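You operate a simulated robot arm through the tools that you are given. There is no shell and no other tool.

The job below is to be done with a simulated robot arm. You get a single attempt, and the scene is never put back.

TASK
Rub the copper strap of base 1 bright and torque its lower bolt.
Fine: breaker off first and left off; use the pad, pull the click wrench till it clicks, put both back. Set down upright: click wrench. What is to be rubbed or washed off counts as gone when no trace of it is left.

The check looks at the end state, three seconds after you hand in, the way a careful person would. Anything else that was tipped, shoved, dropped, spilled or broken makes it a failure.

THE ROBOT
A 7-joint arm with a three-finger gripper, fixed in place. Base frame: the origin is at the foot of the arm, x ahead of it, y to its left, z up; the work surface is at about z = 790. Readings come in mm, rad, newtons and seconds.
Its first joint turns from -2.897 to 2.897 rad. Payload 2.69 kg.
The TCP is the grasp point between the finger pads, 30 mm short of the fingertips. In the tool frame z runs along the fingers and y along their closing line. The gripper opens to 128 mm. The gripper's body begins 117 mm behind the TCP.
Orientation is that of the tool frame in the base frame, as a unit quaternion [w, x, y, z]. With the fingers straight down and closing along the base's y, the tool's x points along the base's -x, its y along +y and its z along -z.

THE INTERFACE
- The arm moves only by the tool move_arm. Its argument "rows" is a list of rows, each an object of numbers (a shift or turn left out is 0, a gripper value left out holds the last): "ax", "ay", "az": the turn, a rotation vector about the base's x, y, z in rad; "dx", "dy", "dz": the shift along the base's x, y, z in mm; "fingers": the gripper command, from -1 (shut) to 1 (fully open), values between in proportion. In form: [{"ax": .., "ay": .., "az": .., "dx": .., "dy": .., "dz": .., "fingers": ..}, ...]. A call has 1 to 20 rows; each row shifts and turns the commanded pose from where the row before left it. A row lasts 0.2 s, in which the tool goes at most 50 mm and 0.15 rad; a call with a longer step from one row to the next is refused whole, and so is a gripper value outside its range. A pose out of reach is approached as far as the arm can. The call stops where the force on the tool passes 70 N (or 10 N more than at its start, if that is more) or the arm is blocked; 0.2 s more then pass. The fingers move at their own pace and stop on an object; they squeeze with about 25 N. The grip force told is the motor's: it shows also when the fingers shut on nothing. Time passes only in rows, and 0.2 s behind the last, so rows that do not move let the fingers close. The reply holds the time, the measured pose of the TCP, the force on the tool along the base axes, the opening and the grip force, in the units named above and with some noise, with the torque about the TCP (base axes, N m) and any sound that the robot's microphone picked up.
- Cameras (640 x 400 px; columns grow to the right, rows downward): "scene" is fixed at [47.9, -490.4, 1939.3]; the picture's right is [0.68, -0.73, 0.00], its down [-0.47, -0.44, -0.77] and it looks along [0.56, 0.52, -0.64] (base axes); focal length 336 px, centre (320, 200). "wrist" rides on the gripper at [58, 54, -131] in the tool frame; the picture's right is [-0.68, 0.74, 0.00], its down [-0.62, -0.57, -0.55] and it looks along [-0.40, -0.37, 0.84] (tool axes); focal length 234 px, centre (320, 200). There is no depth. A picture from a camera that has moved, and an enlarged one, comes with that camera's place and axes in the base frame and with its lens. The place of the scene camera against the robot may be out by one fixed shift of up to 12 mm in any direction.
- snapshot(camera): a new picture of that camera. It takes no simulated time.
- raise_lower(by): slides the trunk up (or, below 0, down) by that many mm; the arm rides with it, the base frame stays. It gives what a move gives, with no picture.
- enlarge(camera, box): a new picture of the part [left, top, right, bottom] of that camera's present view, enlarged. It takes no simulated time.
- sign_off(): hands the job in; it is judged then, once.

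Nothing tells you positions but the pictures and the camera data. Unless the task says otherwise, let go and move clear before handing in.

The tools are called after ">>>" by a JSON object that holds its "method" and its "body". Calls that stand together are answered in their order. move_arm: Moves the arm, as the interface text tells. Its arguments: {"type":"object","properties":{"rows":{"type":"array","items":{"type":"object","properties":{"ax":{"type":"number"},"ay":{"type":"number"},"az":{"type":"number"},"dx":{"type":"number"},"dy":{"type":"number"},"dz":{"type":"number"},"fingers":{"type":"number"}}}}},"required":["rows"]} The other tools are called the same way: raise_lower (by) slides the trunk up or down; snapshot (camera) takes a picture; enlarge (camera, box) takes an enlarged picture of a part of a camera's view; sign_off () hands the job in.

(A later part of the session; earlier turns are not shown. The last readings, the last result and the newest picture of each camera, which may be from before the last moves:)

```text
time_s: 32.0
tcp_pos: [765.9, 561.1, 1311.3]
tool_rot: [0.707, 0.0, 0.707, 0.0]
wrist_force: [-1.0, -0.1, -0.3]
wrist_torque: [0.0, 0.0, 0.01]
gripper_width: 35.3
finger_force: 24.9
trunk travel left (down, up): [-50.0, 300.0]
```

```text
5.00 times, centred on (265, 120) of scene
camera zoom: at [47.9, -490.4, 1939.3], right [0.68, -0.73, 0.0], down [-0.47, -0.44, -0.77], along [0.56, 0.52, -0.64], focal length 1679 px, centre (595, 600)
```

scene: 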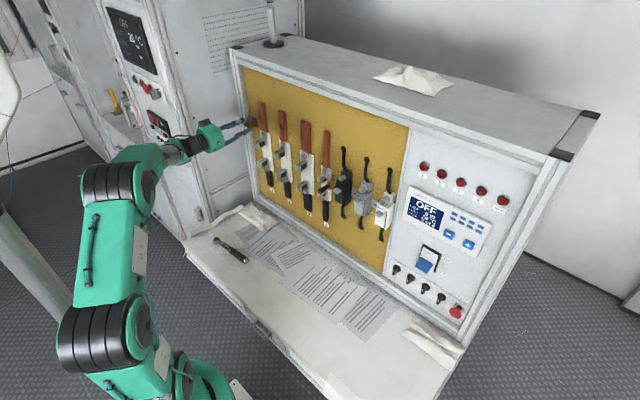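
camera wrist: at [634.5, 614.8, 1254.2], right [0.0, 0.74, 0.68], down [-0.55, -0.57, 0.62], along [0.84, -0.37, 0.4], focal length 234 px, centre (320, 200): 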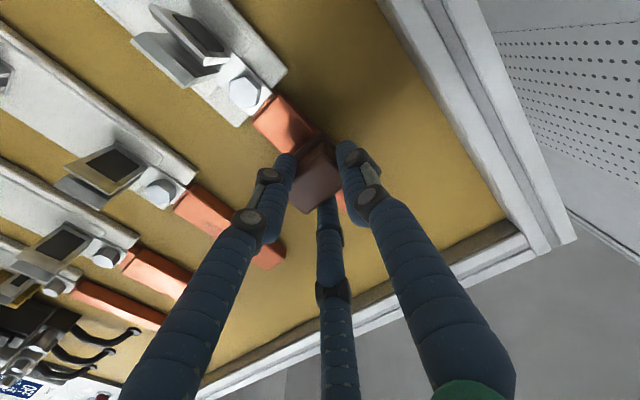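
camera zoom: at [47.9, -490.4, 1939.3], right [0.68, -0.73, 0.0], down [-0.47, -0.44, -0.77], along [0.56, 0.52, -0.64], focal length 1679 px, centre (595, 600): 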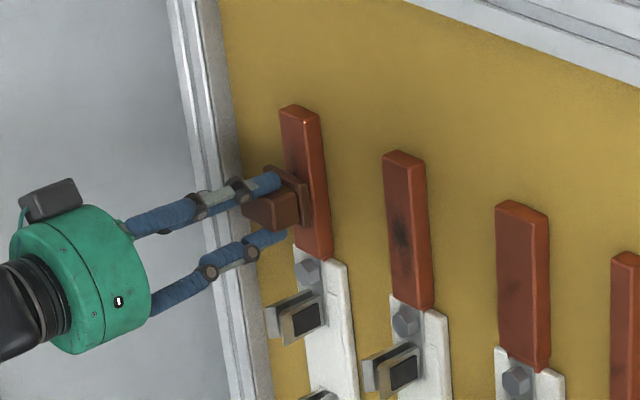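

The pad is a hair off the strap, well centred. Continuing in 1.5 mm steps until there's steady contact force.

>>> {"method": "move_arm", "body": {"rows": [{"dx": 1.5}, {"dx": 1.5}, {}]}}

>>> {"method": "move_arm", "body": {"rows": [{"dx": 1.5}, {"dx": 1.5}, {}]}}

```text
time_s: 32.8
tcp_pos: [767.5, 561.4, 1312.7]
tool_rot: [0.707, 0.0, 0.707, 0.0]
wrist_force: [0.0, -0.5, -0.6]
wrist_torque: [0.0, 0.01, 0.0]
gripper_width: 35.3
finger_force: 25.0
trunk travel left (down, up): [-50.0, 300.0]
```

```text
time_s: 33.6
tcp_pos: [772.1, 560.9, 1312.0]
tool_rot: [0.707, -0.001, 0.707, 0.001]
wrist_force: [0.1, 0.9, -1.0]
wrist_torque: [-0.01, 0.04, -0.01]
gripper_width: 35.4
finger_force: 25.0
trunk travel left (down, up): [-50.0, 300.0]
```

>>> {"method": "move_arm", "body": {"rows": [{"dx": 1.5}, {"dx": 1.5}, {}]}}

>>> {"method": "move_arm", "body": {"rows": [{"dx": 1.5}, {"dx": 1.5}, {}]}}

>>> {"method": "enlarge", "body": {"camera": "scene", "box": [220, 80, 310, 160]}}

```text
time_s: 34.4
tcp_pos: [773.3, 561.9, 1311.6]
tool_rot: [0.707, -0.001, 0.707, 0.001]
wrist_force: [-9.3, -1.7, 0.1]
wrist_torque: [0.02, 0.02, 0.01]
gripper_width: 35.2
finger_force: 25.0
trunk travel left (down, up): [-50.0, 300.0]
```

```text
time_s: 35.2
tcp_pos: [775.6, 560.7, 1313.0]
tool_rot: [0.707, 0.0, 0.707, 0.0]
wrist_force: [-25.6, -3.3, -3.2]
wrist_torque: [0.01, 0.15, -0.35]
gripper_width: 35.4
finger_force: 24.9
trunk travel left (down, up): [-50.0, 300.0]
```

```text
5.00 times, centred on (265, 120) of scene
camera zoom: at [47.9, -490.4, 1939.3], right [0.68, -0.73, 0.0], down [-0.47, -0.44, -0.77], along [0.56, 0.52, -0.64], focal length 1679 px, centre (595, 600)
```

zoom: 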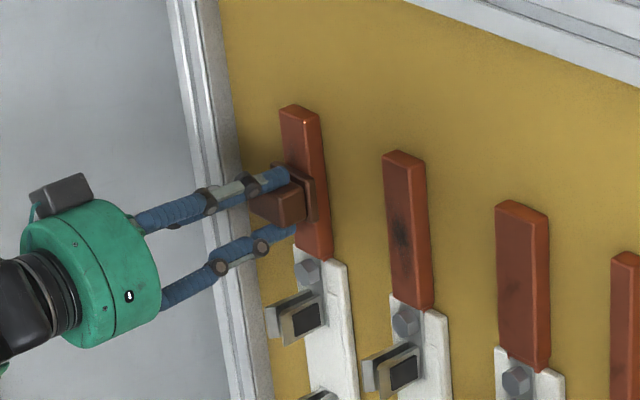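

Solid contact (~26 N). I'll ease to about 15–18 N and rub up and down over the tarnished range.

>>> {"method": "move_arm", "body": {"rows": [{"dx": -1.2}, {"dz": 8}, {"dz": 10}, {"dz": 10}, {"dz": 10}, {"dz": -10}, {"dz": -10}, {"dz": -10}, {"dz": -10}, {"dz": -10}, {"dz": -10}, {"dz": -8}, {"dz": 10}, {"dz": 10}, {"dz": 10}, {}]}}

>>> {"method": "enlarge", "body": {"camera": "scene", "box": [220, 80, 310, 160]}}

```text
time_s: 38.6
tcp_pos: [776.2, 562.7, 1313.7]
tool_rot: [0.707, -0.001, 0.708, 0.0]
wrist_force: [-16.5, 0.2, -3.9]
wrist_torque: [0.02, 0.16, -0.16]
gripper_width: 35.1
finger_force: 24.9
trunk travel left (down, up): [-50.0, 300.0]
```

```text
5.00 times, centred on (265, 120) of scene
camera zoom: at [47.9, -490.4, 1939.3], right [0.68, -0.73, 0.0], down [-0.47, -0.44, -0.77], along [0.56, 0.52, -0.64], focal length 1679 px, centre (595, 600)
```

zoom: 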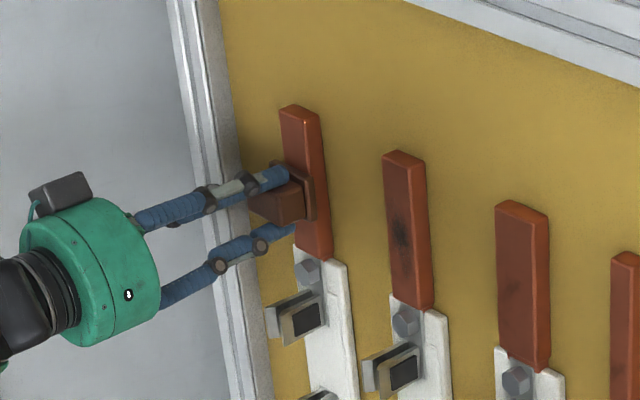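

Grip holds and the pressure is steady. More full-length passes.

>>> {"method": "move_arm", "body": {"rows": [{"dz": 10}, {"dz": 10}, {"dz": 10}, {"dz": 8}, {"dz": -12}, {"dz": -12}, {"dz": -12}, {"dz": -12}, {"dz": -12}, {"dz": -10}, {"dz": 12}, {"dz": 12}, {"dz": 12}, {"dz": 12}, {"dz": 12}, {"dz": 10}, {"dz": -12}, {"dz": -12}, {"dz": -12}, {"dz": -2}]}}

>>> {"method": "move_arm", "body": {"rows": [{"dz": -12}, {"dz": -12}, {"dz": -8}, {"dz": 12}, {"dz": 12}, {"dz": 12}, {"dz": 12}, {"dz": 12}, {"dz": 10}, {"dz": -12}, {"dz": -12}, {"dz": -12}, {"dz": -12}, {"dz": -12}, {"dz": -10}, {"dz": 12}, {"dz": 12}, {"dz": 8}, {}]}}

```text
time_s: 42.8
tcp_pos: [774.9, 561.9, 1311.5]
tool_rot: [0.707, -0.001, 0.707, 0.0]
wrist_force: [0.7, 1.2, -0.6]
wrist_torque: [0.02, 0.02, 0.02]
gripper_width: 35.2
finger_force: 25.0
trunk travel left (down, up): [-50.0, 300.0]
```

```text
time_s: 46.8
tcp_pos: [776.0, 561.4, 1311.7]
tool_rot: [0.707, -0.001, 0.707, 0.001]
wrist_force: [-9.3, 0.9, -2.9]
wrist_torque: [0.02, 0.05, -0.09]
gripper_width: 35.2
finger_force: 25.2
trunk travel left (down, up): [-50.0, 300.0]
```

The pressure dropped a bit, so I'll back away and inspect both the strap and how the pad sits.

>>> {"method": "move_arm", "body": {"rows": [{"dx": -30}, {"dx": -40}, {"dx": -40}, {"dx": -40}, {"dx": -40, "dy": -10}, {"dx": -30, "dy": -10}]}}

>>> {"method": "snapshot", "body": {"camera": "wrist"}}

>>> {"method": "enlarge", "body": {"camera": "scene", "box": [240, 90, 300, 150]}}

>>> {"method": "enlarge", "body": {"camera": "wrist", "box": [280, 40, 380, 150]}}

```text
time_s: 48.2
tcp_pos: [555.3, 540.5, 1312.6]
tool_rot: [0.706, 0.0, 0.708, 0.001]
wrist_force: [0.3, 0.3, -0.8]
wrist_torque: [0.01, 0.03, -0.06]
gripper_width: 35.2
finger_force: 24.9
trunk travel left (down, up): [-50.0, 300.0]
```

```text
taken
camera wrist: at [424.8, 595.2, 1255.0], right [0.0, 0.74, 0.68], down [-0.55, -0.57, 0.62], along [0.84, -0.37, 0.4], focal length 234 px, centre (320, 200)
```

wrist: 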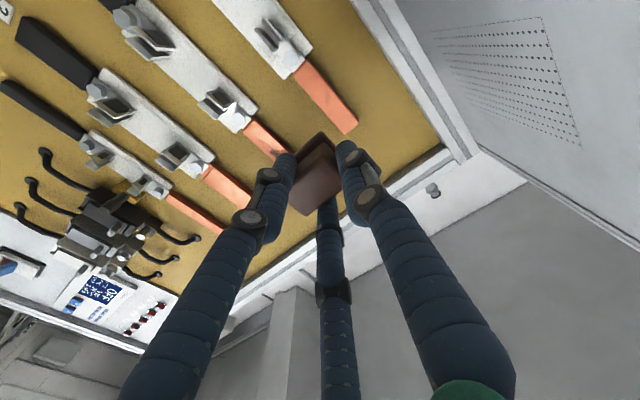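

```text
6.67 times, centred on (270, 120) of scene
camera zoom: at [47.9, -490.4, 1939.3], right [0.68, -0.73, 0.0], down [-0.47, -0.44, -0.77], along [0.56, 0.52, -0.64], focal length 2239 px, centre (653, 733)
```

zoom: 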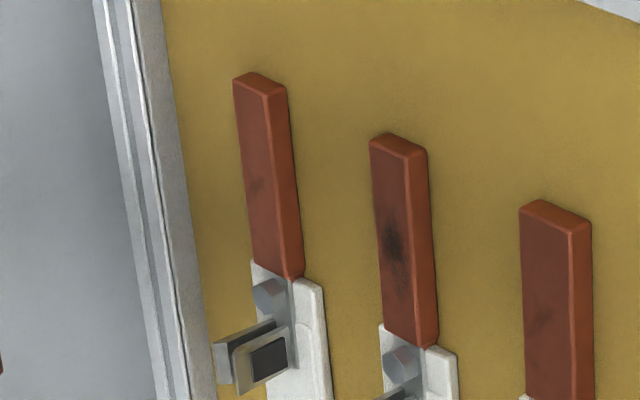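

```text
3.64 times, centred on (330, 95) of wrist
camera zoom: at [424.8, 595.2, 1255.0], right [0.0, 0.74, 0.68], down [-0.55, -0.57, 0.62], along [0.84, -0.37, 0.4], focal length 852 px, centre (284, 582)
```

zoom: 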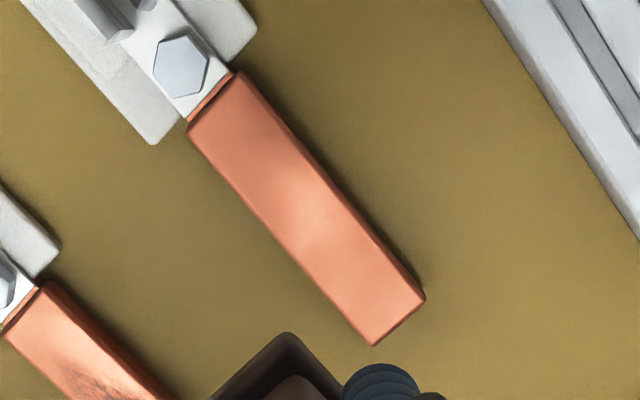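

Nearly all gone; the scene view still hints at a faint trace mid-strap. Zooming in harder.

>>> {"method": "enlarge", "body": {"camera": "wrist", "box": [305, 60, 360, 135]}}

>>> {"method": "enlarge", "body": {"camera": "scene", "box": [250, 98, 280, 134]}}

```text
5.33 times, centred on (332, 98) of wrist
camera zoom: at [424.8, 595.2, 1255.0], right [0.0, 0.74, 0.68], down [-0.55, -0.57, 0.62], along [0.84, -0.37, 0.4], focal length 1249 px, centre (253, 747)
```

zoom: 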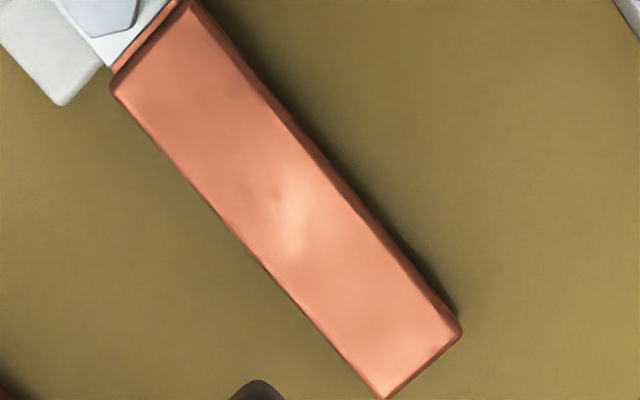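

```text
11.11 times, centred on (265, 116) of scene
camera zoom: at [47.9, -490.4, 1939.3], right [0.68, -0.73, 0.0], down [-0.47, -0.44, -0.77], along [0.56, 0.52, -0.64], focal length 3731 px, centre (931, 1133)
```

zoom: 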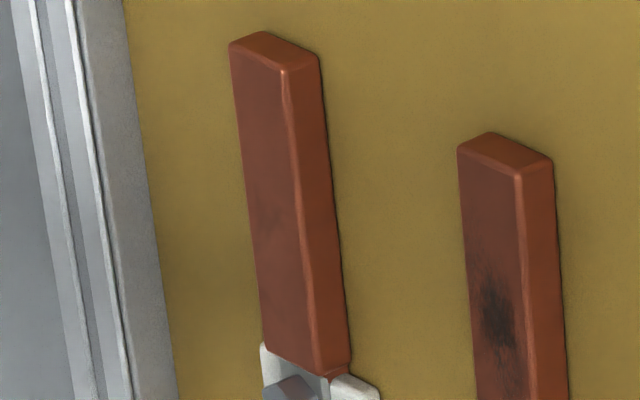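

Almost clean; I'll do another round with firmer pressure to leave no trace at all.

>>> {"method": "move_arm", "body": {"rows": [{"dx": 40, "dy": 10}, {"dx": 40, "dy": 10}, {"dx": 40}, {"dx": 40}, {"dx": 40}, {"dx": 15}, {"dx": 5}, {"dx": 1}, {}]}}

```text
time_s: 50.2
tcp_pos: [776.6, 560.7, 1312.1]
tool_rot: [0.707, -0.001, 0.707, 0.001]
wrist_force: [-23.3, -4.1, -4.2]
wrist_torque: [0.03, 0.17, -0.42]
gripper_width: 35.2
finger_force: 25.2
trunk travel left (down, up): [-50.0, 300.0]
```

>>> {"method": "move_arm", "body": {"rows": [{"dz": 10}, {"dz": 10}, {"dz": 10}, {"dz": 8}, {"dz": -12}, {"dz": -12}, {"dz": -12}, {"dz": -12}, {"dz": -12}, {"dz": -10}, {"dz": 12}, {"dz": 12}, {"dz": 12}, {"dz": 12}, {"dz": 12}, {"dz": 10}, {"dz": -12}, {"dz": -12}, {"dz": -12}, {"dz": -2}]}}

>>> {"method": "move_arm", "body": {"rows": [{"dx": 0.8, "dy": 4, "dz": 10}, {"dz": 10}, {"dz": -10}, {"dz": -10}, {"dz": -10}, {"dz": -10}, {"dz": 10, "dy": -8}, {"dz": 10}, {"dz": 10}, {"dz": 10}, {"dz": -10}, {"dz": -10}, {"dz": -10}, {"dz": -10}, {"dz": 10, "dy": 4}, {"dz": 10}, {"dz": 10}, {"dz": 10}, {"dz": -20}, {}]}}

>>> {"method": "move_arm", "body": {"rows": [{"dx": -30}, {"dx": -40}, {"dx": -40}, {"dx": -40}, {"dx": -40, "dy": -10}, {"dx": -30, "dy": -10}]}}

>>> {"method": "enlarge", "body": {"camera": "wrist", "box": [305, 60, 360, 135]}}

>>> {"method": "enlarge", "body": {"camera": "scene", "box": [250, 98, 280, 134]}}

>>> {"method": "enlarge", "body": {"camera": "wrist", "box": [240, 60, 400, 240]}}

```text
time_s: 54.4
tcp_pos: [777.6, 561.8, 1312.4]
tool_rot: [0.707, -0.001, 0.707, 0.0]
wrist_force: [-8.0, -0.2, 1.7]
wrist_torque: [-0.04, -0.12, -0.13]
gripper_width: 35.1
finger_force: 25.3
trunk travel left (down, up): [-50.0, 300.0]
```

```text
time_s: 58.6
tcp_pos: [777.2, 562.2, 1312.8]
tool_rot: [0.708, -0.001, 0.707, 0.001]
wrist_force: [-15.5, 2.5, 2.5]
wrist_torque: [0.0, -0.06, -0.11]
gripper_width: 35.2
finger_force: 24.8
trunk travel left (down, up): [-50.0, 300.0]
```

```text
time_s: 60.0
tcp_pos: [557.3, 539.9, 1312.0]
tool_rot: [0.707, -0.002, 0.707, 0.002]
wrist_force: [0.2, -0.7, 0.0]
wrist_torque: [0.02, 0.03, -0.02]
gripper_width: 35.1
finger_force: 24.6
trunk travel left (down, up): [-50.0, 300.0]
```

```text
5.33 times, centred on (332, 98) of wrist
camera zoom: at [426.6, 594.2, 1254.1], right [0.0, 0.74, 0.68], down [-0.55, -0.57, 0.62], along [0.84, -0.37, 0.4], focal length 1249 px, centre (253, 747)
```

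zoom: 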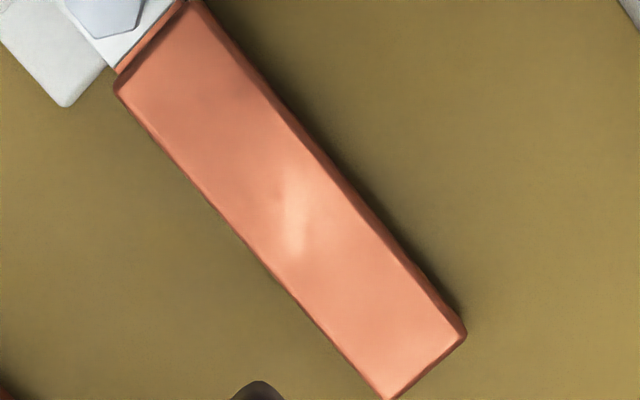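

```text
11.11 times, centred on (265, 116) of scene
camera zoom: at [47.9, -490.4, 1939.3], right [0.68, -0.73, 0.0], down [-0.47, -0.44, -0.77], along [0.56, 0.52, -0.64], focal length 3731 px, centre (931, 1133)
```

zoom: 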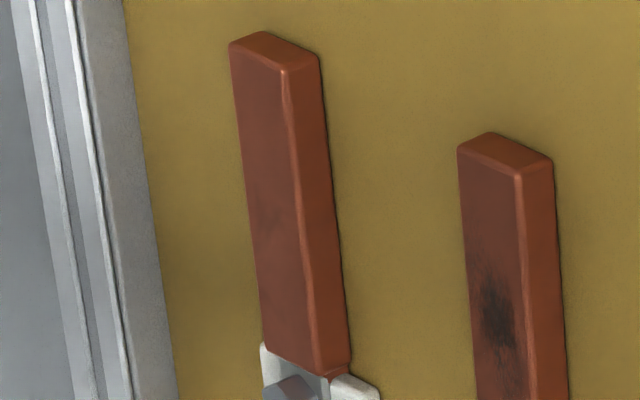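

```text
2.22 times, centred on (320, 150) of wrist
camera zoom: at [426.6, 594.2, 1254.1], right [0.0, 0.74, 0.68], down [-0.55, -0.57, 0.62], along [0.84, -0.37, 0.4], focal length 520 px, centre (320, 311)
```

zoom: 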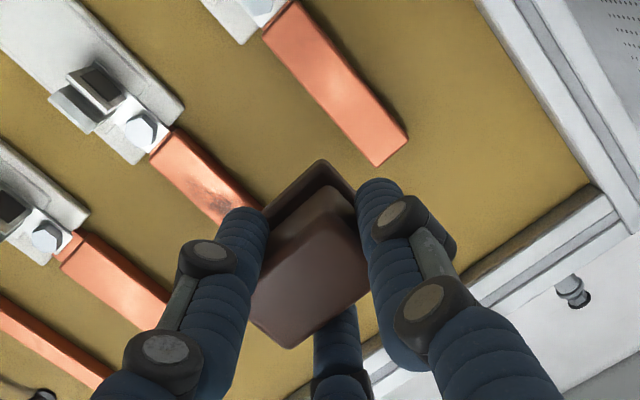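

It looks bright from both cameras. One more round for certainty, since rubbing is cheap, then the pad goes back.

>>> {"method": "move_arm", "body": {"rows": [{"dx": 40, "dy": 10}, {"dx": 40, "dy": 10}, {"dx": 40}, {"dx": 40}, {"dx": 40}, {"dx": 15}, {"dx": 5}, {"dx": 0.5}, {}]}}

>>> {"method": "move_arm", "body": {"rows": [{"dz": 10}, {"dz": 10}, {"dz": 10}, {"dz": 8}, {"dz": -12}, {"dz": -12}, {"dz": -12}, {"dz": -12}, {"dz": -12}, {"dz": -10}, {"dz": 12}, {"dz": 12}, {"dz": 12}, {"dz": 12}, {"dz": 12}, {"dz": 10}, {"dz": -12}, {"dz": -12}, {"dz": -12}, {"dz": -2}]}}

>>> {"method": "move_arm", "body": {"rows": [{"dz": 10}, {"dz": 10}, {"dz": -10}, {"dz": -10}, {"dz": -10}, {"dz": -10}, {"dz": 10, "dy": -4}, {"dz": 10}, {"dz": 10}, {"dz": 10}, {"dz": -10}, {"dz": -10}, {"dz": -10}, {"dz": -10}, {"dz": 10, "dy": 4}, {"dz": 10}, {"dz": 10}, {"dz": 10}, {"dz": -20}, {}]}}

>>> {"method": "move_arm", "body": {"rows": [{"dx": -30}, {"dx": -40}, {"dx": -40}, {"dx": -40}, {"dx": -40, "dy": -20}, {"dx": -30, "dy": -20}]}}

>>> {"method": "enlarge", "body": {"camera": "wrist", "box": [310, 50, 365, 125]}}

>>> {"method": "enlarge", "body": {"camera": "scene", "box": [250, 98, 280, 134]}}

```text
time_s: 62.0
tcp_pos: [776.7, 563.1, 1311.3]
tool_rot: [0.707, -0.001, 0.707, 0.001]
wrist_force: [-1.6, -0.5, -1.9]
wrist_torque: [0.01, 0.03, -0.03]
gripper_width: 35.2
finger_force: 24.9
trunk travel left (down, up): [-50.0, 300.0]
```

```text
time_s: 66.2
tcp_pos: [777.2, 561.0, 1311.5]
tool_rot: [0.707, 0.0, 0.707, 0.001]
wrist_force: [-6.2, 0.6, 2.2]
wrist_torque: [-0.07, -0.02, -0.1]
gripper_width: 35.4
finger_force: 25.5
trunk travel left (down, up): [-50.0, 300.0]
```

```text
time_s: 70.4
tcp_pos: [777.9, 561.4, 1312.7]
tool_rot: [0.707, 0.0, 0.707, 0.0]
wrist_force: [-7.6, 3.1, -0.7]
wrist_torque: [-0.02, 0.03, -0.01]
gripper_width: 35.2
finger_force: 24.9
trunk travel left (down, up): [-50.0, 300.0]
```

```text
time_s: 71.8
tcp_pos: [557.8, 522.8, 1312.7]
tool_rot: [0.707, -0.001, 0.707, 0.001]
wrist_force: [0.8, 0.4, -1.0]
wrist_torque: [-0.02, 0.01, -0.07]
gripper_width: 35.4
finger_force: 24.9
trunk travel left (down, up): [-50.0, 300.0]
```

```text
5.33 times, centred on (338, 88) of wrist
camera zoom: at [426.6, 575.9, 1254.3], right [0.0, 0.74, 0.68], down [-0.55, -0.57, 0.62], along [0.84, -0.37, 0.4], focal length 1249 px, centre (227, 800)
```

zoom: 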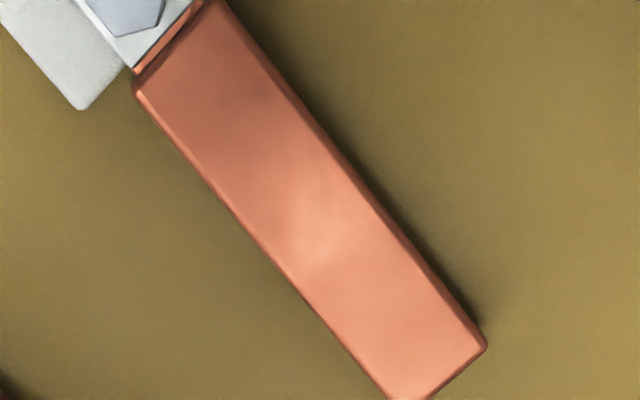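

```text
11.11 times, centred on (265, 116) of scene
camera zoom: at [47.9, -490.4, 1939.3], right [0.68, -0.73, 0.0], down [-0.47, -0.44, -0.77], along [0.56, 0.52, -0.64], focal length 3731 px, centre (931, 1133)
```

zoom: 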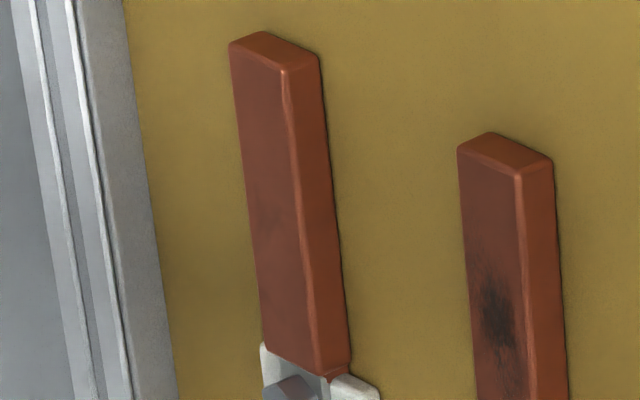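

Possibly a faint darker area near the strap's lower part; zooming in as far as useful to decide.

>>> {"method": "enlarge", "body": {"camera": "wrist", "box": [318, 52, 346, 80]}}

>>> {"method": "enlarge", "body": {"camera": "wrist", "box": [332, 78, 362, 106]}}

>>> {"method": "enlarge", "body": {"camera": "scene", "box": [256, 108, 272, 134]}}

```text
14.29 times, centred on (332, 66) of wrist
camera zoom: at [426.6, 575.9, 1254.3], right [0.0, 0.74, 0.68], down [-0.55, -0.57, 0.62], along [0.84, -0.37, 0.4], focal length 3345 px, centre (149, 2114)
```

zoom: 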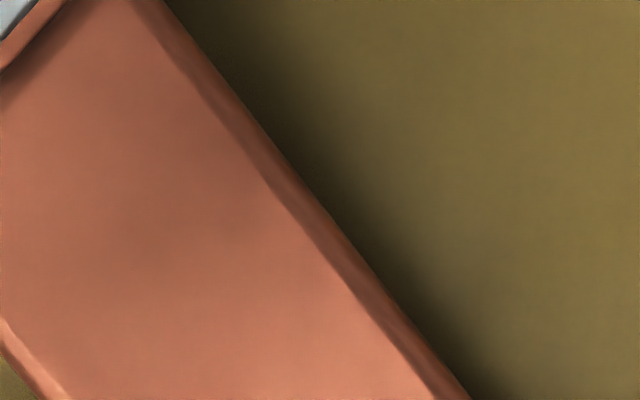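

```text
14.29 times, centred on (347, 92) of wrist
camera zoom: at [426.6, 575.9, 1254.3], right [0.0, 0.74, 0.68], down [-0.55, -0.57, 0.62], along [0.84, -0.37, 0.4], focal length 3345 px, centre (-66, 1743)
```

zoom: 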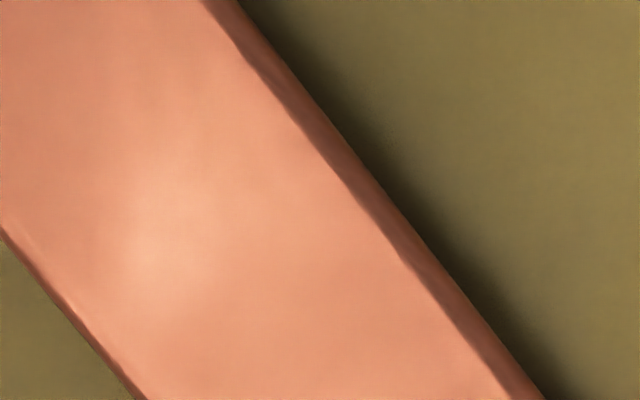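

```text
15.38 times, centred on (264, 121) of scene
camera zoom: at [47.9, -490.4, 1939.3], right [0.68, -0.73, 0.0], down [-0.47, -0.44, -0.77], along [0.56, 0.52, -0.64], focal length 5166 px, centre (1182, 1415)
```

zoom: 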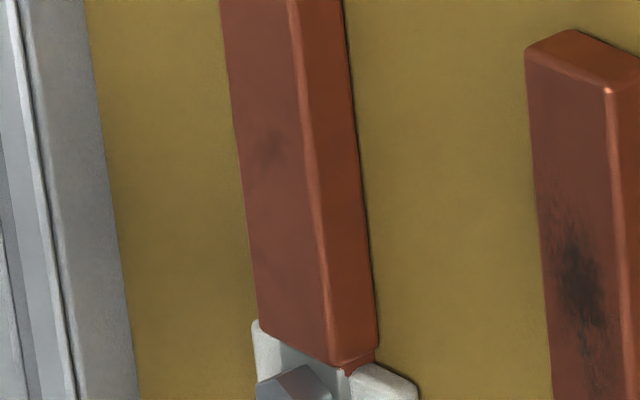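

There's still a very faint patch in the scene view at z≈1316. I'll rub again with firmer pressure around there and see whether it fades.

>>> {"method": "move_arm", "body": {"rows": [{"dx": 40, "dy": 20}, {"dx": 40, "dy": 20}, {"dx": 40}, {"dx": 40}, {"dx": 40}, {"dx": 15}, {"dx": 5}, {"dx": 1}, {"dx": 1}, {}]}}

```text
time_s: 74.0
tcp_pos: [778.5, 561.7, 1311.3]
tool_rot: [0.707, -0.001, 0.707, 0.001]
wrist_force: [-24.7, -4.0, -8.4]
wrist_torque: [0.11, 0.28, -0.41]
gripper_width: 35.1
finger_force: 25.0
trunk travel left (down, up): [-50.0, 300.0]
```

>>> {"method": "move_arm", "body": {"rows": [{"dz": 10}, {"dz": 10}, {"dz": 10}, {"dz": -10}, {"dz": -10}, {"dz": -10}, {"dz": -10}, {"dz": -10}, {"dz": -10}, {"dz": 10}, {"dz": 10}, {"dz": 10}, {"dz": 10}, {"dz": 10}, {"dz": 10}, {"dz": -10}, {"dz": -10}, {"dz": -10}, {"dx": 0.8}, {}]}}

>>> {"method": "move_arm", "body": {"rows": [{"dz": 10}, {"dz": 10}, {"dz": 10}, {"dz": -10}, {"dz": -10}, {"dz": -10}, {"dz": -10}, {"dz": -10}, {"dz": -10}, {"dz": 10}, {"dz": 10}, {"dz": 10}, {"dz": 10}, {"dz": 10}, {"dz": 10}, {"dz": -10}, {"dz": -10}, {"dz": -10}, {"dx": 0.8}, {}]}}

>>> {"method": "move_arm", "body": {"rows": [{"dz": 10}, {"dz": 10}, {"dz": 10}, {"dz": -10}, {"dz": -10}, {"dz": -10}, {"dz": -10}, {"dz": -10}, {"dz": -10}, {"dz": 10}, {"dz": 10}, {"dz": 10}, {"dz": 10}, {"dz": 10}, {"dz": 10}, {"dz": -10}, {"dz": -10}, {"dz": -10}, {}]}}

>>> {"method": "move_arm", "body": {"rows": [{"dx": -30}, {"dx": -40}, {"dx": -40}, {"dx": -40}, {"dx": -40, "dy": -20}, {"dx": -30, "dy": -20}]}}

>>> {"method": "enlarge", "body": {"camera": "wrist", "box": [310, 50, 365, 125]}}

>>> {"method": "enlarge", "body": {"camera": "scene", "box": [256, 108, 272, 134]}}

>>> {"method": "enlarge", "body": {"camera": "scene", "box": [298, 108, 332, 150]}}

```text
time_s: 78.2
tcp_pos: [779.8, 562.6, 1312.3]
tool_rot: [0.707, 0.0, 0.707, 0.0]
wrist_force: [-21.3, -0.4, 1.6]
wrist_torque: [0.0, -0.05, -0.27]
gripper_width: 35.5
finger_force: 25.7
trunk travel left (down, up): [-50.0, 300.0]
```

```text
time_s: 82.4
tcp_pos: [778.9, 560.7, 1312.1]
tool_rot: [0.707, -0.001, 0.707, 0.001]
wrist_force: [-13.5, -4.3, -3.8]
wrist_torque: [0.0, 0.09, -0.34]
gripper_width: 35.4
finger_force: 24.6
trunk travel left (down, up): [-50.0, 300.0]
```

```text
time_s: 86.4
tcp_pos: [780.0, 562.8, 1311.8]
tool_rot: [0.707, -0.001, 0.707, 0.002]
wrist_force: [-11.8, 0.1, 3.1]
wrist_torque: [-0.04, -0.14, -0.14]
gripper_width: 35.1
finger_force: 24.9
trunk travel left (down, up): [-50.0, 300.0]
```

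```text
time_s: 87.8
tcp_pos: [561.1, 523.8, 1314.0]
tool_rot: [0.707, -0.001, 0.707, 0.0]
wrist_force: [0.7, 0.5, -0.7]
wrist_torque: [0.0, 0.03, -0.01]
gripper_width: 35.2
finger_force: 24.6
trunk travel left (down, up): [-50.0, 300.0]
```

```text
5.33 times, centred on (338, 88) of wrist
camera zoom: at [430.1, 576.7, 1256.1], right [0.0, 0.74, 0.68], down [-0.55, -0.57, 0.62], along [0.84, -0.37, 0.4], focal length 1249 px, centre (227, 800)
```

zoom: 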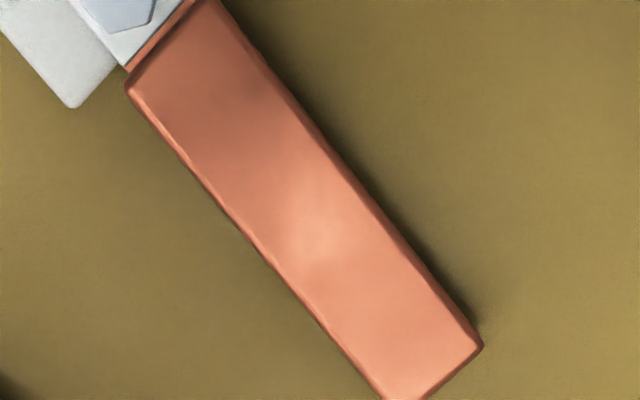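

```text
15.38 times, centred on (264, 121) of scene
camera zoom: at [47.9, -490.4, 1939.3], right [0.68, -0.73, 0.0], down [-0.47, -0.44, -0.77], along [0.56, 0.52, -0.64], focal length 5166 px, centre (1182, 1415)
```

zoom: 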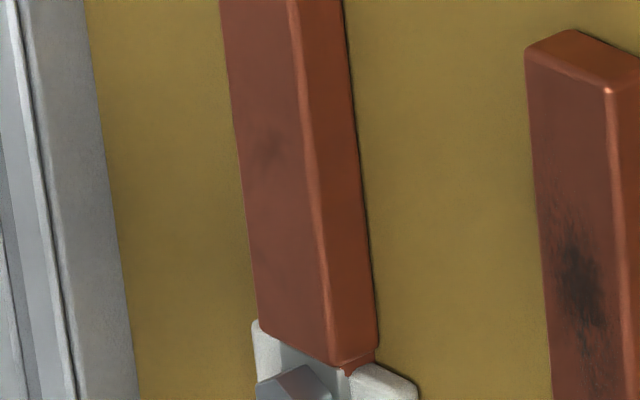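

```text
9.52 times, centred on (315, 129) of scene
camera zoom: at [47.9, -490.4, 1939.3], right [0.68, -0.73, 0.0], down [-0.47, -0.44, -0.77], along [0.56, 0.52, -0.64], focal length 3198 px, centre (368, 876)
```

zoom: 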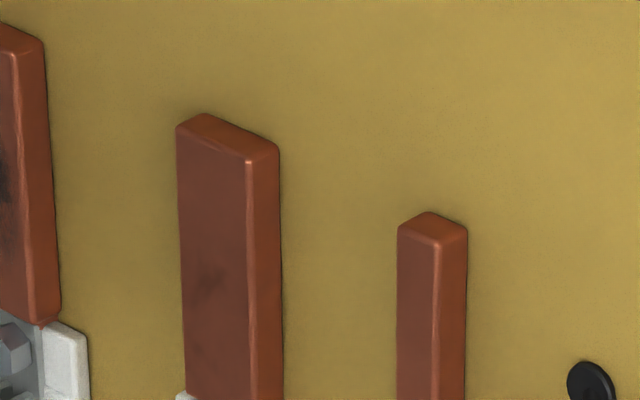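

The remaining faint cloud did not change at all and base 3's untouched strap has the same kind of cloud, so that is just the metal's texture; the tarnish is gone. Now I'll carry the pad back to its spot.

>>> {"method": "move_arm", "body": {"rows": [{"ay": 0.1309, "dx": -4.25, "dy": -27, "dz": -20}, {"ay": 0.1309, "dx": -4.25, "dy": -27, "dz": -20}, {"ay": 0.1309, "dx": -4.25, "dy": -27, "dz": -20}, {"ay": 0.1309, "dx": -4.25, "dy": -27, "dz": -20}, {"ay": 0.1309, "dx": -4.25, "dy": -27, "dz": -20}, {"ay": 0.1309, "dx": -4.25, "dy": -27, "dz": -20}, {"ay": 0.1309, "dx": -4.25, "dy": -27, "dz": -20}, {"ay": 0.1309, "dx": -4.25, "dy": -27, "dz": -20}, {"ay": 0.1309, "dx": -4.25, "dy": -27, "dz": -20}, {"ay": 0.1309, "dx": -4.25, "dy": -27, "dz": -20}, {"ay": 0.1309, "dx": -4.25, "dy": -27, "dz": -20}, {"ay": 0.1309, "dx": -4.25, "dy": -26, "dz": -20}, {}]}}

>>> {"method": "snapshot", "body": {"camera": "wrist"}}

>>> {"method": "snapshot", "body": {"camera": "scene"}}

```text
time_s: 90.6
tcp_pos: [510.2, 198.2, 1070.4]
tool_rot: [-0.001, -0.001, 1.0, 0.0]
wrist_force: [0.8, -0.4, -1.5]
wrist_torque: [0.03, 0.05, -0.02]
gripper_width: 35.3
finger_force: 25.5
trunk travel left (down, up): [-50.0, 300.0]
```

```text
taken
camera wrist: at [452.6, 251.8, 1201.5], right [0.68, 0.74, 0.0], down [0.62, -0.57, 0.55], along [0.4, -0.37, -0.84], focal length 234 px, centre (320, 200)
```

wrist: 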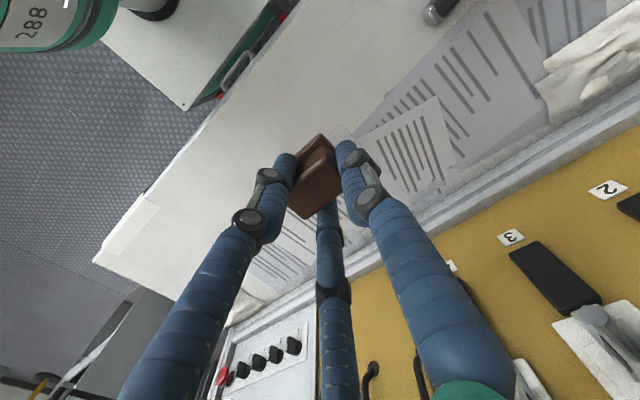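

```text
taken
```

scene: 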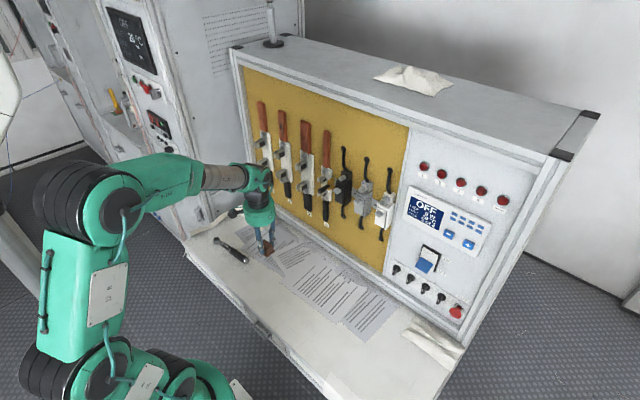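

Vertical above the original spot. Descending, then creeping down to touch.

>>> {"method": "move_arm", "body": {"rows": [{"dz": -40, "dy": 2}, {"dz": -40}, {"dz": -40}, {"dz": -40}, {"dz": -40}, {"dz": -20}, {"dz": -8}, {}]}}

>>> {"method": "enlarge", "body": {"camera": "wrist", "box": [270, 110, 370, 220]}}

```text
time_s: 92.4
tcp_pos: [510.4, 199.9, 842.0]
tool_rot: [0.0, -0.001, 1.0, 0.001]
wrist_force: [-1.0, -0.2, 0.3]
wrist_torque: [0.01, 0.0, 0.0]
gripper_width: 35.3
finger_force: 25.3
trunk travel left (down, up): [-50.0, 300.0]
```

```text
3.64 times, centred on (320, 165) of wrist
camera zoom: at [451.5, 254.2, 974.6], right [0.68, 0.74, 0.0], down [0.62, -0.57, 0.55], along [0.4, -0.37, -0.84], focal length 852 px, centre (320, 327)
```

zoom: 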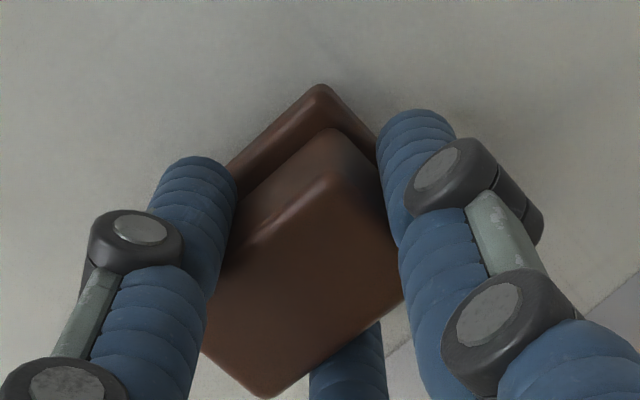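

>>> {"method": "move_arm", "body": {"rows": [{"dz": -3}, {"dz": -2}, {"dz": -2}, {}]}}

>>> {"method": "move_arm", "body": {"rows": [{"dz": -1.5}, {"dz": -1}, {}]}}

```text
time_s: 93.4
tcp_pos: [510.4, 201.1, 836.8]
tool_rot: [0.0, 0.0, 1.0, 0.0]
wrist_force: [-0.3, -0.3, -0.6]
wrist_torque: [0.01, 0.02, -0.03]
gripper_width: 35.3
finger_force: 25.3
trunk travel left (down, up): [-50.0, 300.0]
```

```text
time_s: 94.2
tcp_pos: [511.3, 201.4, 834.2]
tool_rot: [0.0, 0.0, 1.0, 0.001]
wrist_force: [0.0, 0.2, -0.4]
wrist_torque: [-0.01, 0.01, -0.02]
gripper_width: 35.1
finger_force: 24.6
trunk travel left (down, up): [-50.0, 300.0]
```

>>> {"method": "move_arm", "body": {"rows": [{"dz": -1}, {"dz": -1}, {}]}}

>>> {"method": "move_arm", "body": {"rows": [{"dz": -0.8}, {"dz": -0.7}, {}]}}

```text
time_s: 95.0
tcp_pos: [511.5, 201.2, 831.3]
tool_rot: [0.0, -0.001, 1.0, 0.001]
wrist_force: [-2.3, 0.4, 12.0]
wrist_torque: [0.09, 0.12, 0.0]
gripper_width: 35.2
finger_force: 24.6
trunk travel left (down, up): [-50.0, 300.0]
```

```text
time_s: 95.8
tcp_pos: [511.8, 200.1, 831.2]
tool_rot: [0.001, 0.0, 1.0, 0.0]
wrist_force: [1.2, -3.6, 24.6]
wrist_torque: [-0.39, 0.02, 0.02]
gripper_width: 35.4
finger_force: 25.3
trunk travel left (down, up): [-50.0, 300.0]
```

The pad is on the table. Easing the pressure, opening, and rising.

>>> {"method": "move_arm", "body": {"rows": [{"dz": 1.5}, {"fingers": -0.2}, {"fingers": 0.2}, {"fingers": 0.6}, {"fingers": 0.6}, {"dz": 20}, {"dz": 40}, {"dz": 40}]}}

>>> {"method": "snapshot", "body": {"camera": "wrist"}}

>>> {"method": "enlarge", "body": {"camera": "scene", "box": [200, 220, 320, 310]}}

```text
time_s: 97.6
tcp_pos: [511.4, 199.1, 931.8]
tool_rot: [-0.001, 0.0, 1.0, 0.0]
wrist_force: [0.2, 0.9, -0.5]
wrist_torque: [-0.01, 0.04, 0.01]
gripper_width: 102.9
finger_force: 0.1
trunk travel left (down, up): [-50.0, 300.0]
```

```text
taken
camera wrist: at [452.3, 253.4, 1063.9], right [0.68, 0.74, 0.0], down [0.62, -0.57, 0.55], along [0.4, -0.37, -0.84], focal length 234 px, centre (320, 200)
```

wrist: 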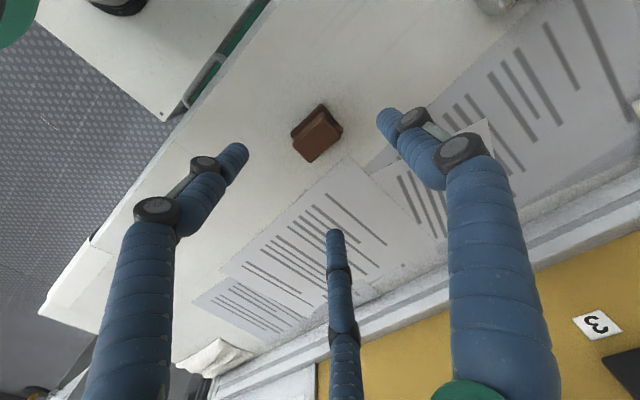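

```text
4.44 times, centred on (260, 265) of scene
camera zoom: at [47.9, -490.4, 1939.3], right [0.68, -0.73, 0.0], down [-0.47, -0.44, -0.77], along [0.56, 0.52, -0.64], focal length 1492 px, centre (587, -89)
```

zoom: 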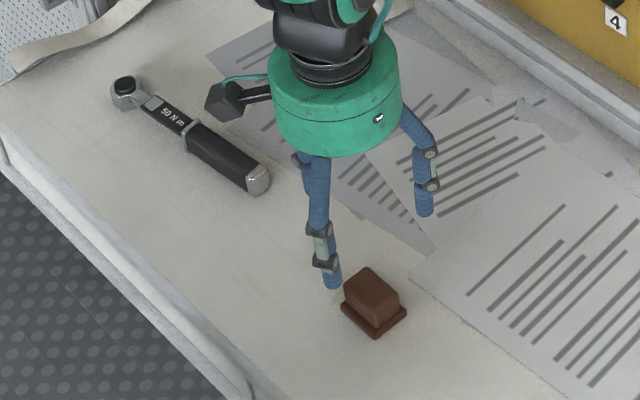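

The pad is back in its place, upright. Next the wrench: I'll yaw the gripper ~97° so the fingers close across the handle, and hover over it for a close look.

>>> {"method": "move_arm", "body": {"rows": [{"az": 0.1415, "dy": 15, "dz": 4, "fingers": 1}, {"az": 0.1415, "dy": 15, "dz": 4}, {"az": 0.1415, "dy": 15, "dz": 4}, {"az": 0.1415, "dy": 15, "dz": 4}, {"az": 0.1415, "dy": 15, "dz": 4}, {"az": 0.1415, "dy": 15, "dz": 4}, {"az": 0.1415, "dy": 15, "dz": 4}, {"az": 0.1415, "dy": 15, "dz": 4}, {"az": 0.1415, "dy": 15, "dz": 4}, {"az": 0.1415, "dy": 15, "dz": 4}, {"az": 0.1415, "dy": 15, "dz": 4}, {"az": 0.1415, "dy": 15, "dz": 4}, {}]}}

>>> {"method": "snapshot", "body": {"camera": "wrist"}}

>>> {"method": "snapshot", "body": {"camera": "scene"}}

```text
time_s: 100.4
tcp_pos: [510.9, 380.6, 980.0]
tool_rot: [0.001, 0.751, -0.66, -0.001]
wrist_force: [0.0, -0.6, -0.3]
wrist_torque: [-0.03, 0.0, 0.03]
gripper_width: 128.0
finger_force: 0.0
trunk travel left (down, up): [-50.0, 300.0]
```

```text
taken
camera wrist: at [464.9, 314.8, 1110.5], right [-0.82, 0.58, 0.0], down [0.48, 0.68, 0.55], along [0.31, 0.45, -0.84], focal length 234 px, centre (320, 200)
```

wrist: 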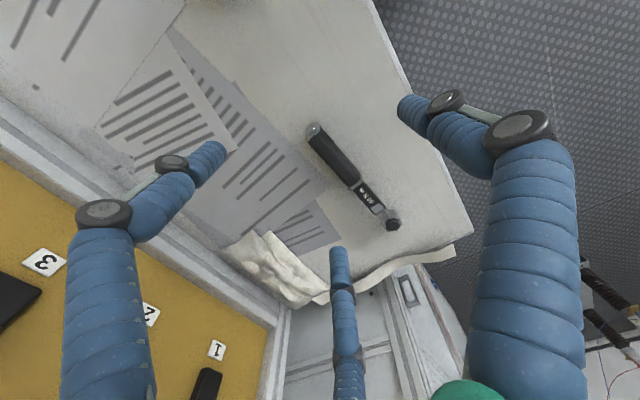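

```text
taken
```

scene: 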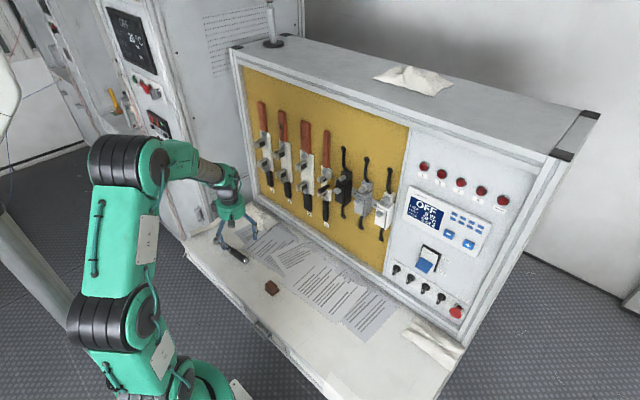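

>>> {"method": "enlarge", "body": {"camera": "wrist", "box": [290, 110, 420, 245]}}

>>> {"method": "enlarge", "body": {"camera": "wrist", "box": [360, 190, 420, 240]}}

```text
2.96 times, centred on (355, 178) of wrist
camera zoom: at [464.9, 314.8, 1110.5], right [-0.82, 0.58, 0.0], down [0.48, 0.68, 0.55], along [0.31, 0.45, -0.84], focal length 694 px, centre (216, 267)
```

zoom: 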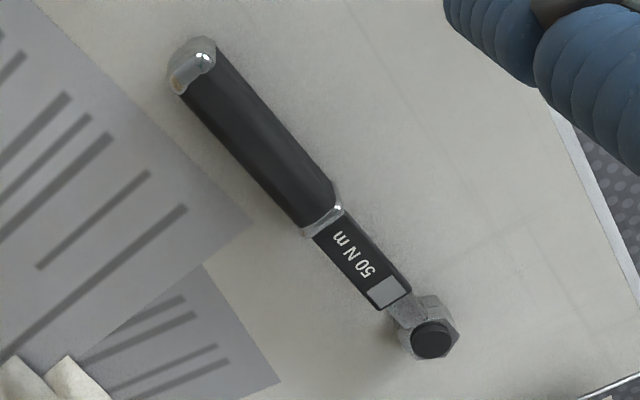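

```text
8.00 times, centred on (390, 215) of wrist
camera zoom: at [464.9, 314.8, 1110.5], right [-0.82, 0.58, 0.0], down [0.48, 0.68, 0.55], along [0.31, 0.45, -0.84], focal length 1873 px, centre (-240, 80)
```

zoom: 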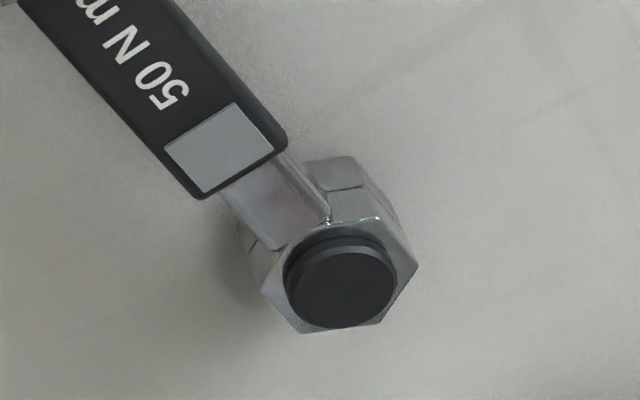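

The wrench head is a tall hex housing with its cap on top, so the socket faces down — exactly what I need. I'll move over the grip part of the handle and refine its position.

>>> {"method": "move_arm", "body": {"rows": [{"az": -0.012, "dx": 4, "dy": 15, "dz": -25}, {"az": -0.012, "dx": 4, "dy": 15, "dz": -25}, {"dx": 4, "dy": 10, "dz": -25}, {}]}}

>>> {"method": "snapshot", "body": {"camera": "wrist"}}

>>> {"method": "enlarge", "body": {"camera": "wrist", "box": [240, 90, 440, 240]}}

```text
time_s: 101.4
tcp_pos: [523.1, 421.1, 903.8]
tool_rot: [0.001, 0.744, -0.669, 0.0]
wrist_force: [-0.2, 0.6, -0.2]
wrist_torque: [0.02, 0.0, 0.04]
gripper_width: 128.2
finger_force: 0.1
trunk travel left (down, up): [-50.0, 300.0]
```

```text
taken
camera wrist: at [475.8, 356.8, 1035.4], right [-0.8, 0.6, 0.0], down [0.5, 0.67, 0.55], along [0.33, 0.44, -0.84], focal length 234 px, centre (320, 200)
```

wrist: 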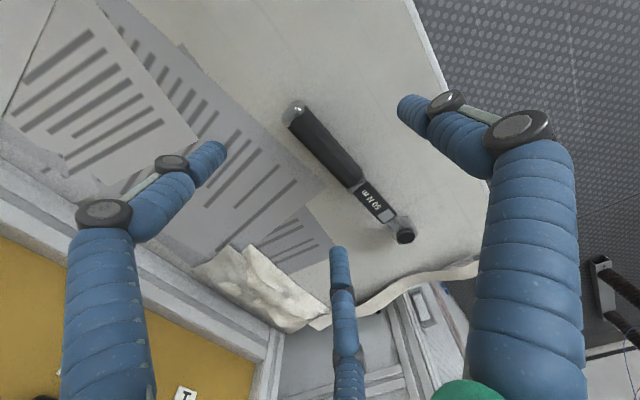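

```text
2.67 times, centred on (340, 165) of wrist
camera zoom: at [475.8, 356.8, 1035.4], right [-0.8, 0.6, 0.0], down [0.5, 0.67, 0.55], along [0.33, 0.44, -0.84], focal length 624 px, centre (267, 293)
```

zoom: 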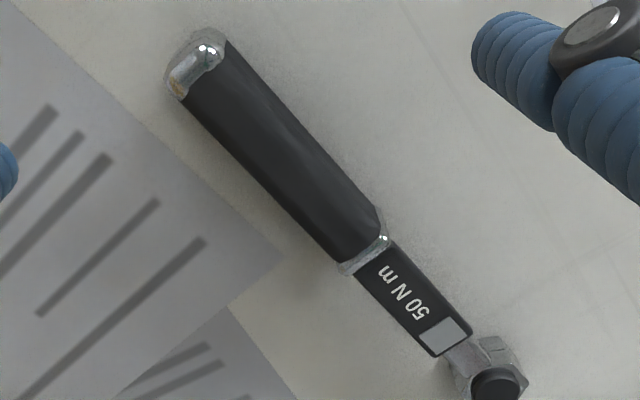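

The grip is centred under the fingers within a millimetre or two and well aligned. Descending to leave the fingertips just above the table, then closing gently.

>>> {"method": "move_arm", "body": {"rows": [{"dz": -30}, {"dz": -30}, {"dz": -15}, {"dz": -4}, {"fingers": 0.0}, {"fingers": -0.3}, {"fingers": -0.3}]}}

>>> {"method": "enlarge", "body": {"camera": "wrist", "box": [220, 60, 440, 240]}}

>>> {"method": "enlarge", "body": {"camera": "scene", "box": [190, 210, 290, 290]}}

```text
time_s: 103.0
tcp_pos: [522.3, 421.9, 825.7]
tool_rot: [0.0, 0.743, -0.669, 0.0]
wrist_force: [4.9, 1.4, 3.9]
wrist_torque: [0.16, -0.15, -0.13]
gripper_width: 47.0
finger_force: 1.6
trunk travel left (down, up): [-50.0, 300.0]
```

```text
2.22 times, centred on (330, 150) of wrist
camera zoom: at [474.9, 357.7, 958.1], right [-0.8, 0.6, 0.0], down [0.5, 0.67, 0.55], along [0.33, 0.44, -0.84], focal length 520 px, centre (298, 311)
```

zoom: 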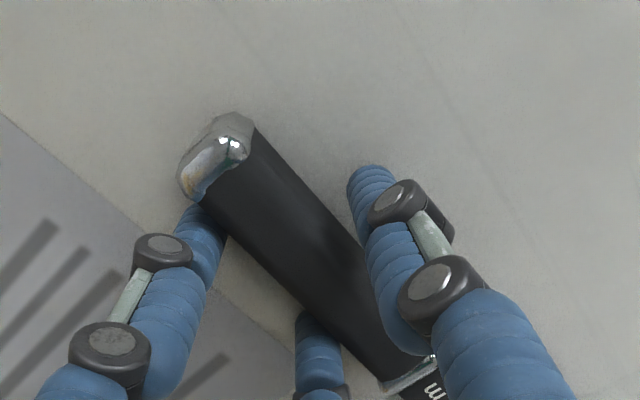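

```text
5.00 times, centred on (240, 250) of scene
camera zoom: at [47.9, -490.4, 1939.3], right [0.68, -0.73, 0.0], down [-0.47, -0.44, -0.77], along [0.56, 0.52, -0.64], focal length 1679 px, centre (720, -50)
```

zoom: 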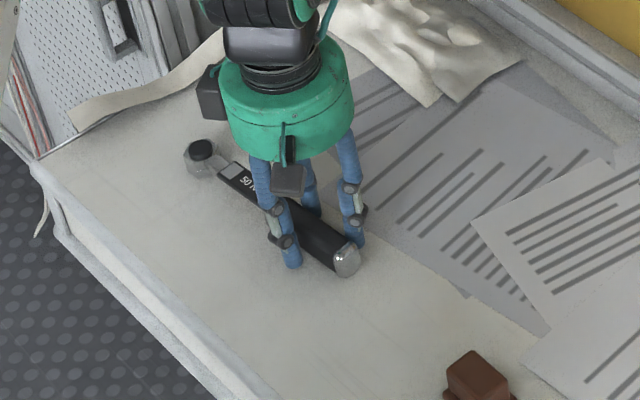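

The width stopped slightly early (47 mm) with a light push, so contact geometry may be more like the three fingers I see in the pictures. I'll close a little further in small steps and watch.

>>> {"method": "move_arm", "body": {"rows": [{"fingers": -0.38}, {"fingers": -0.38}]}}

>>> {"method": "enlarge", "body": {"camera": "wrist", "box": [220, 60, 440, 240]}}

>>> {"method": "enlarge", "body": {"camera": "scene", "box": [190, 210, 290, 290]}}

```text
time_s: 103.6
tcp_pos: [521.6, 420.7, 825.7]
tool_rot: [0.0, 0.743, -0.669, 0.0]
wrist_force: [3.1, 2.5, 0.3]
wrist_torque: [0.1, -0.07, -0.06]
gripper_width: 41.5
finger_force: 1.5
trunk travel left (down, up): [-50.0, 300.0]
```

```text
2.22 times, centred on (330, 150) of wrist
camera zoom: at [474.5, 357.5, 957.6], right [-0.8, 0.6, 0.0], down [0.5, 0.67, 0.55], along [0.33, 0.44, -0.84], focal length 520 px, centre (298, 311)
```

zoom: 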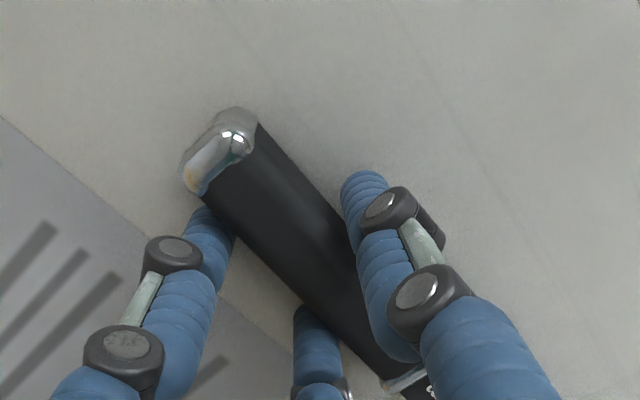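

```text
5.00 times, centred on (240, 250) of scene
camera zoom: at [47.9, -490.4, 1939.3], right [0.68, -0.73, 0.0], down [-0.47, -0.44, -0.77], along [0.56, 0.52, -0.64], focal length 1679 px, centre (720, -50)
```

zoom: 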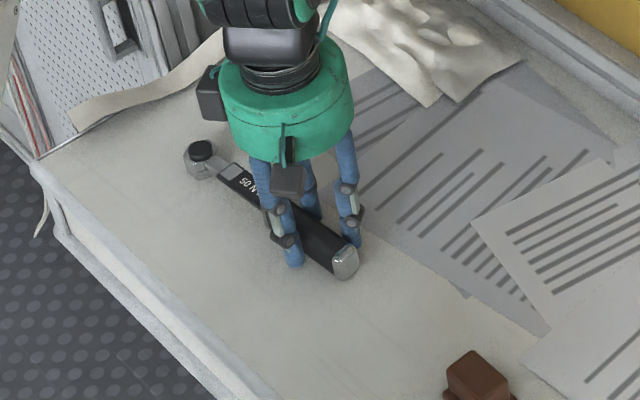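

The pictures and contact agree: three fingers really act here, so the handle settles between one finger and the opposing pair. I'll close fully and check the grip.

>>> {"method": "move_arm", "body": {"rows": [{"fingers": -0.5}, {"fingers": -0.7}, {"fingers": -1}, {"fingers": -1}, {"fingers": -1}]}}

>>> {"method": "enlarge", "body": {"camera": "wrist", "box": [220, 60, 440, 240]}}

>>> {"method": "enlarge", "body": {"camera": "scene", "box": [190, 210, 290, 290]}}

```text
time_s: 104.8
tcp_pos: [522.4, 421.5, 825.6]
tool_rot: [0.001, 0.743, -0.669, 0.0]
wrist_force: [-0.7, 0.5, 0.3]
wrist_torque: [0.0, 0.04, -0.19]
gripper_width: 37.1
finger_force: 24.7
trunk travel left (down, up): [-50.0, 300.0]
```

```text
2.22 times, centred on (330, 150) of wrist
camera zoom: at [474.5, 357.4, 957.6], right [-0.8, 0.6, 0.0], down [0.5, 0.67, 0.55], along [0.33, 0.44, -0.84], focal length 520 px, centre (298, 311)
```

zoom: 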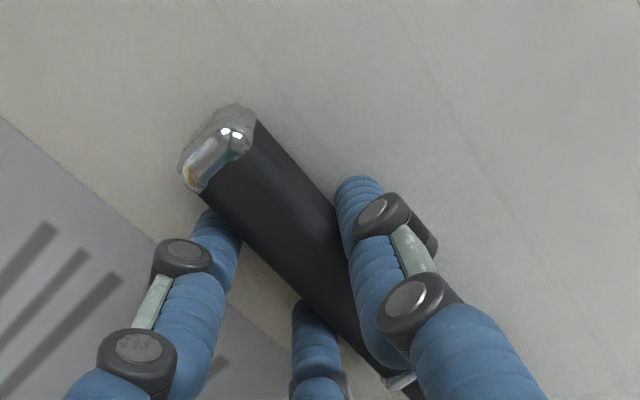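

```text
5.00 times, centred on (240, 250) of scene
camera zoom: at [47.9, -490.4, 1939.3], right [0.68, -0.73, 0.0], down [-0.47, -0.44, -0.77], along [0.56, 0.52, -0.64], focal length 1679 px, centre (720, -50)
```

zoom: 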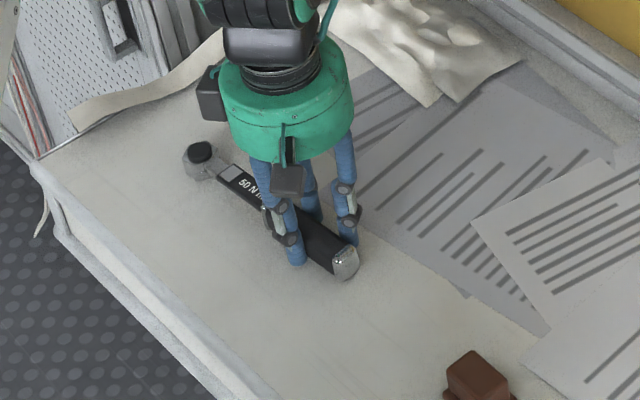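

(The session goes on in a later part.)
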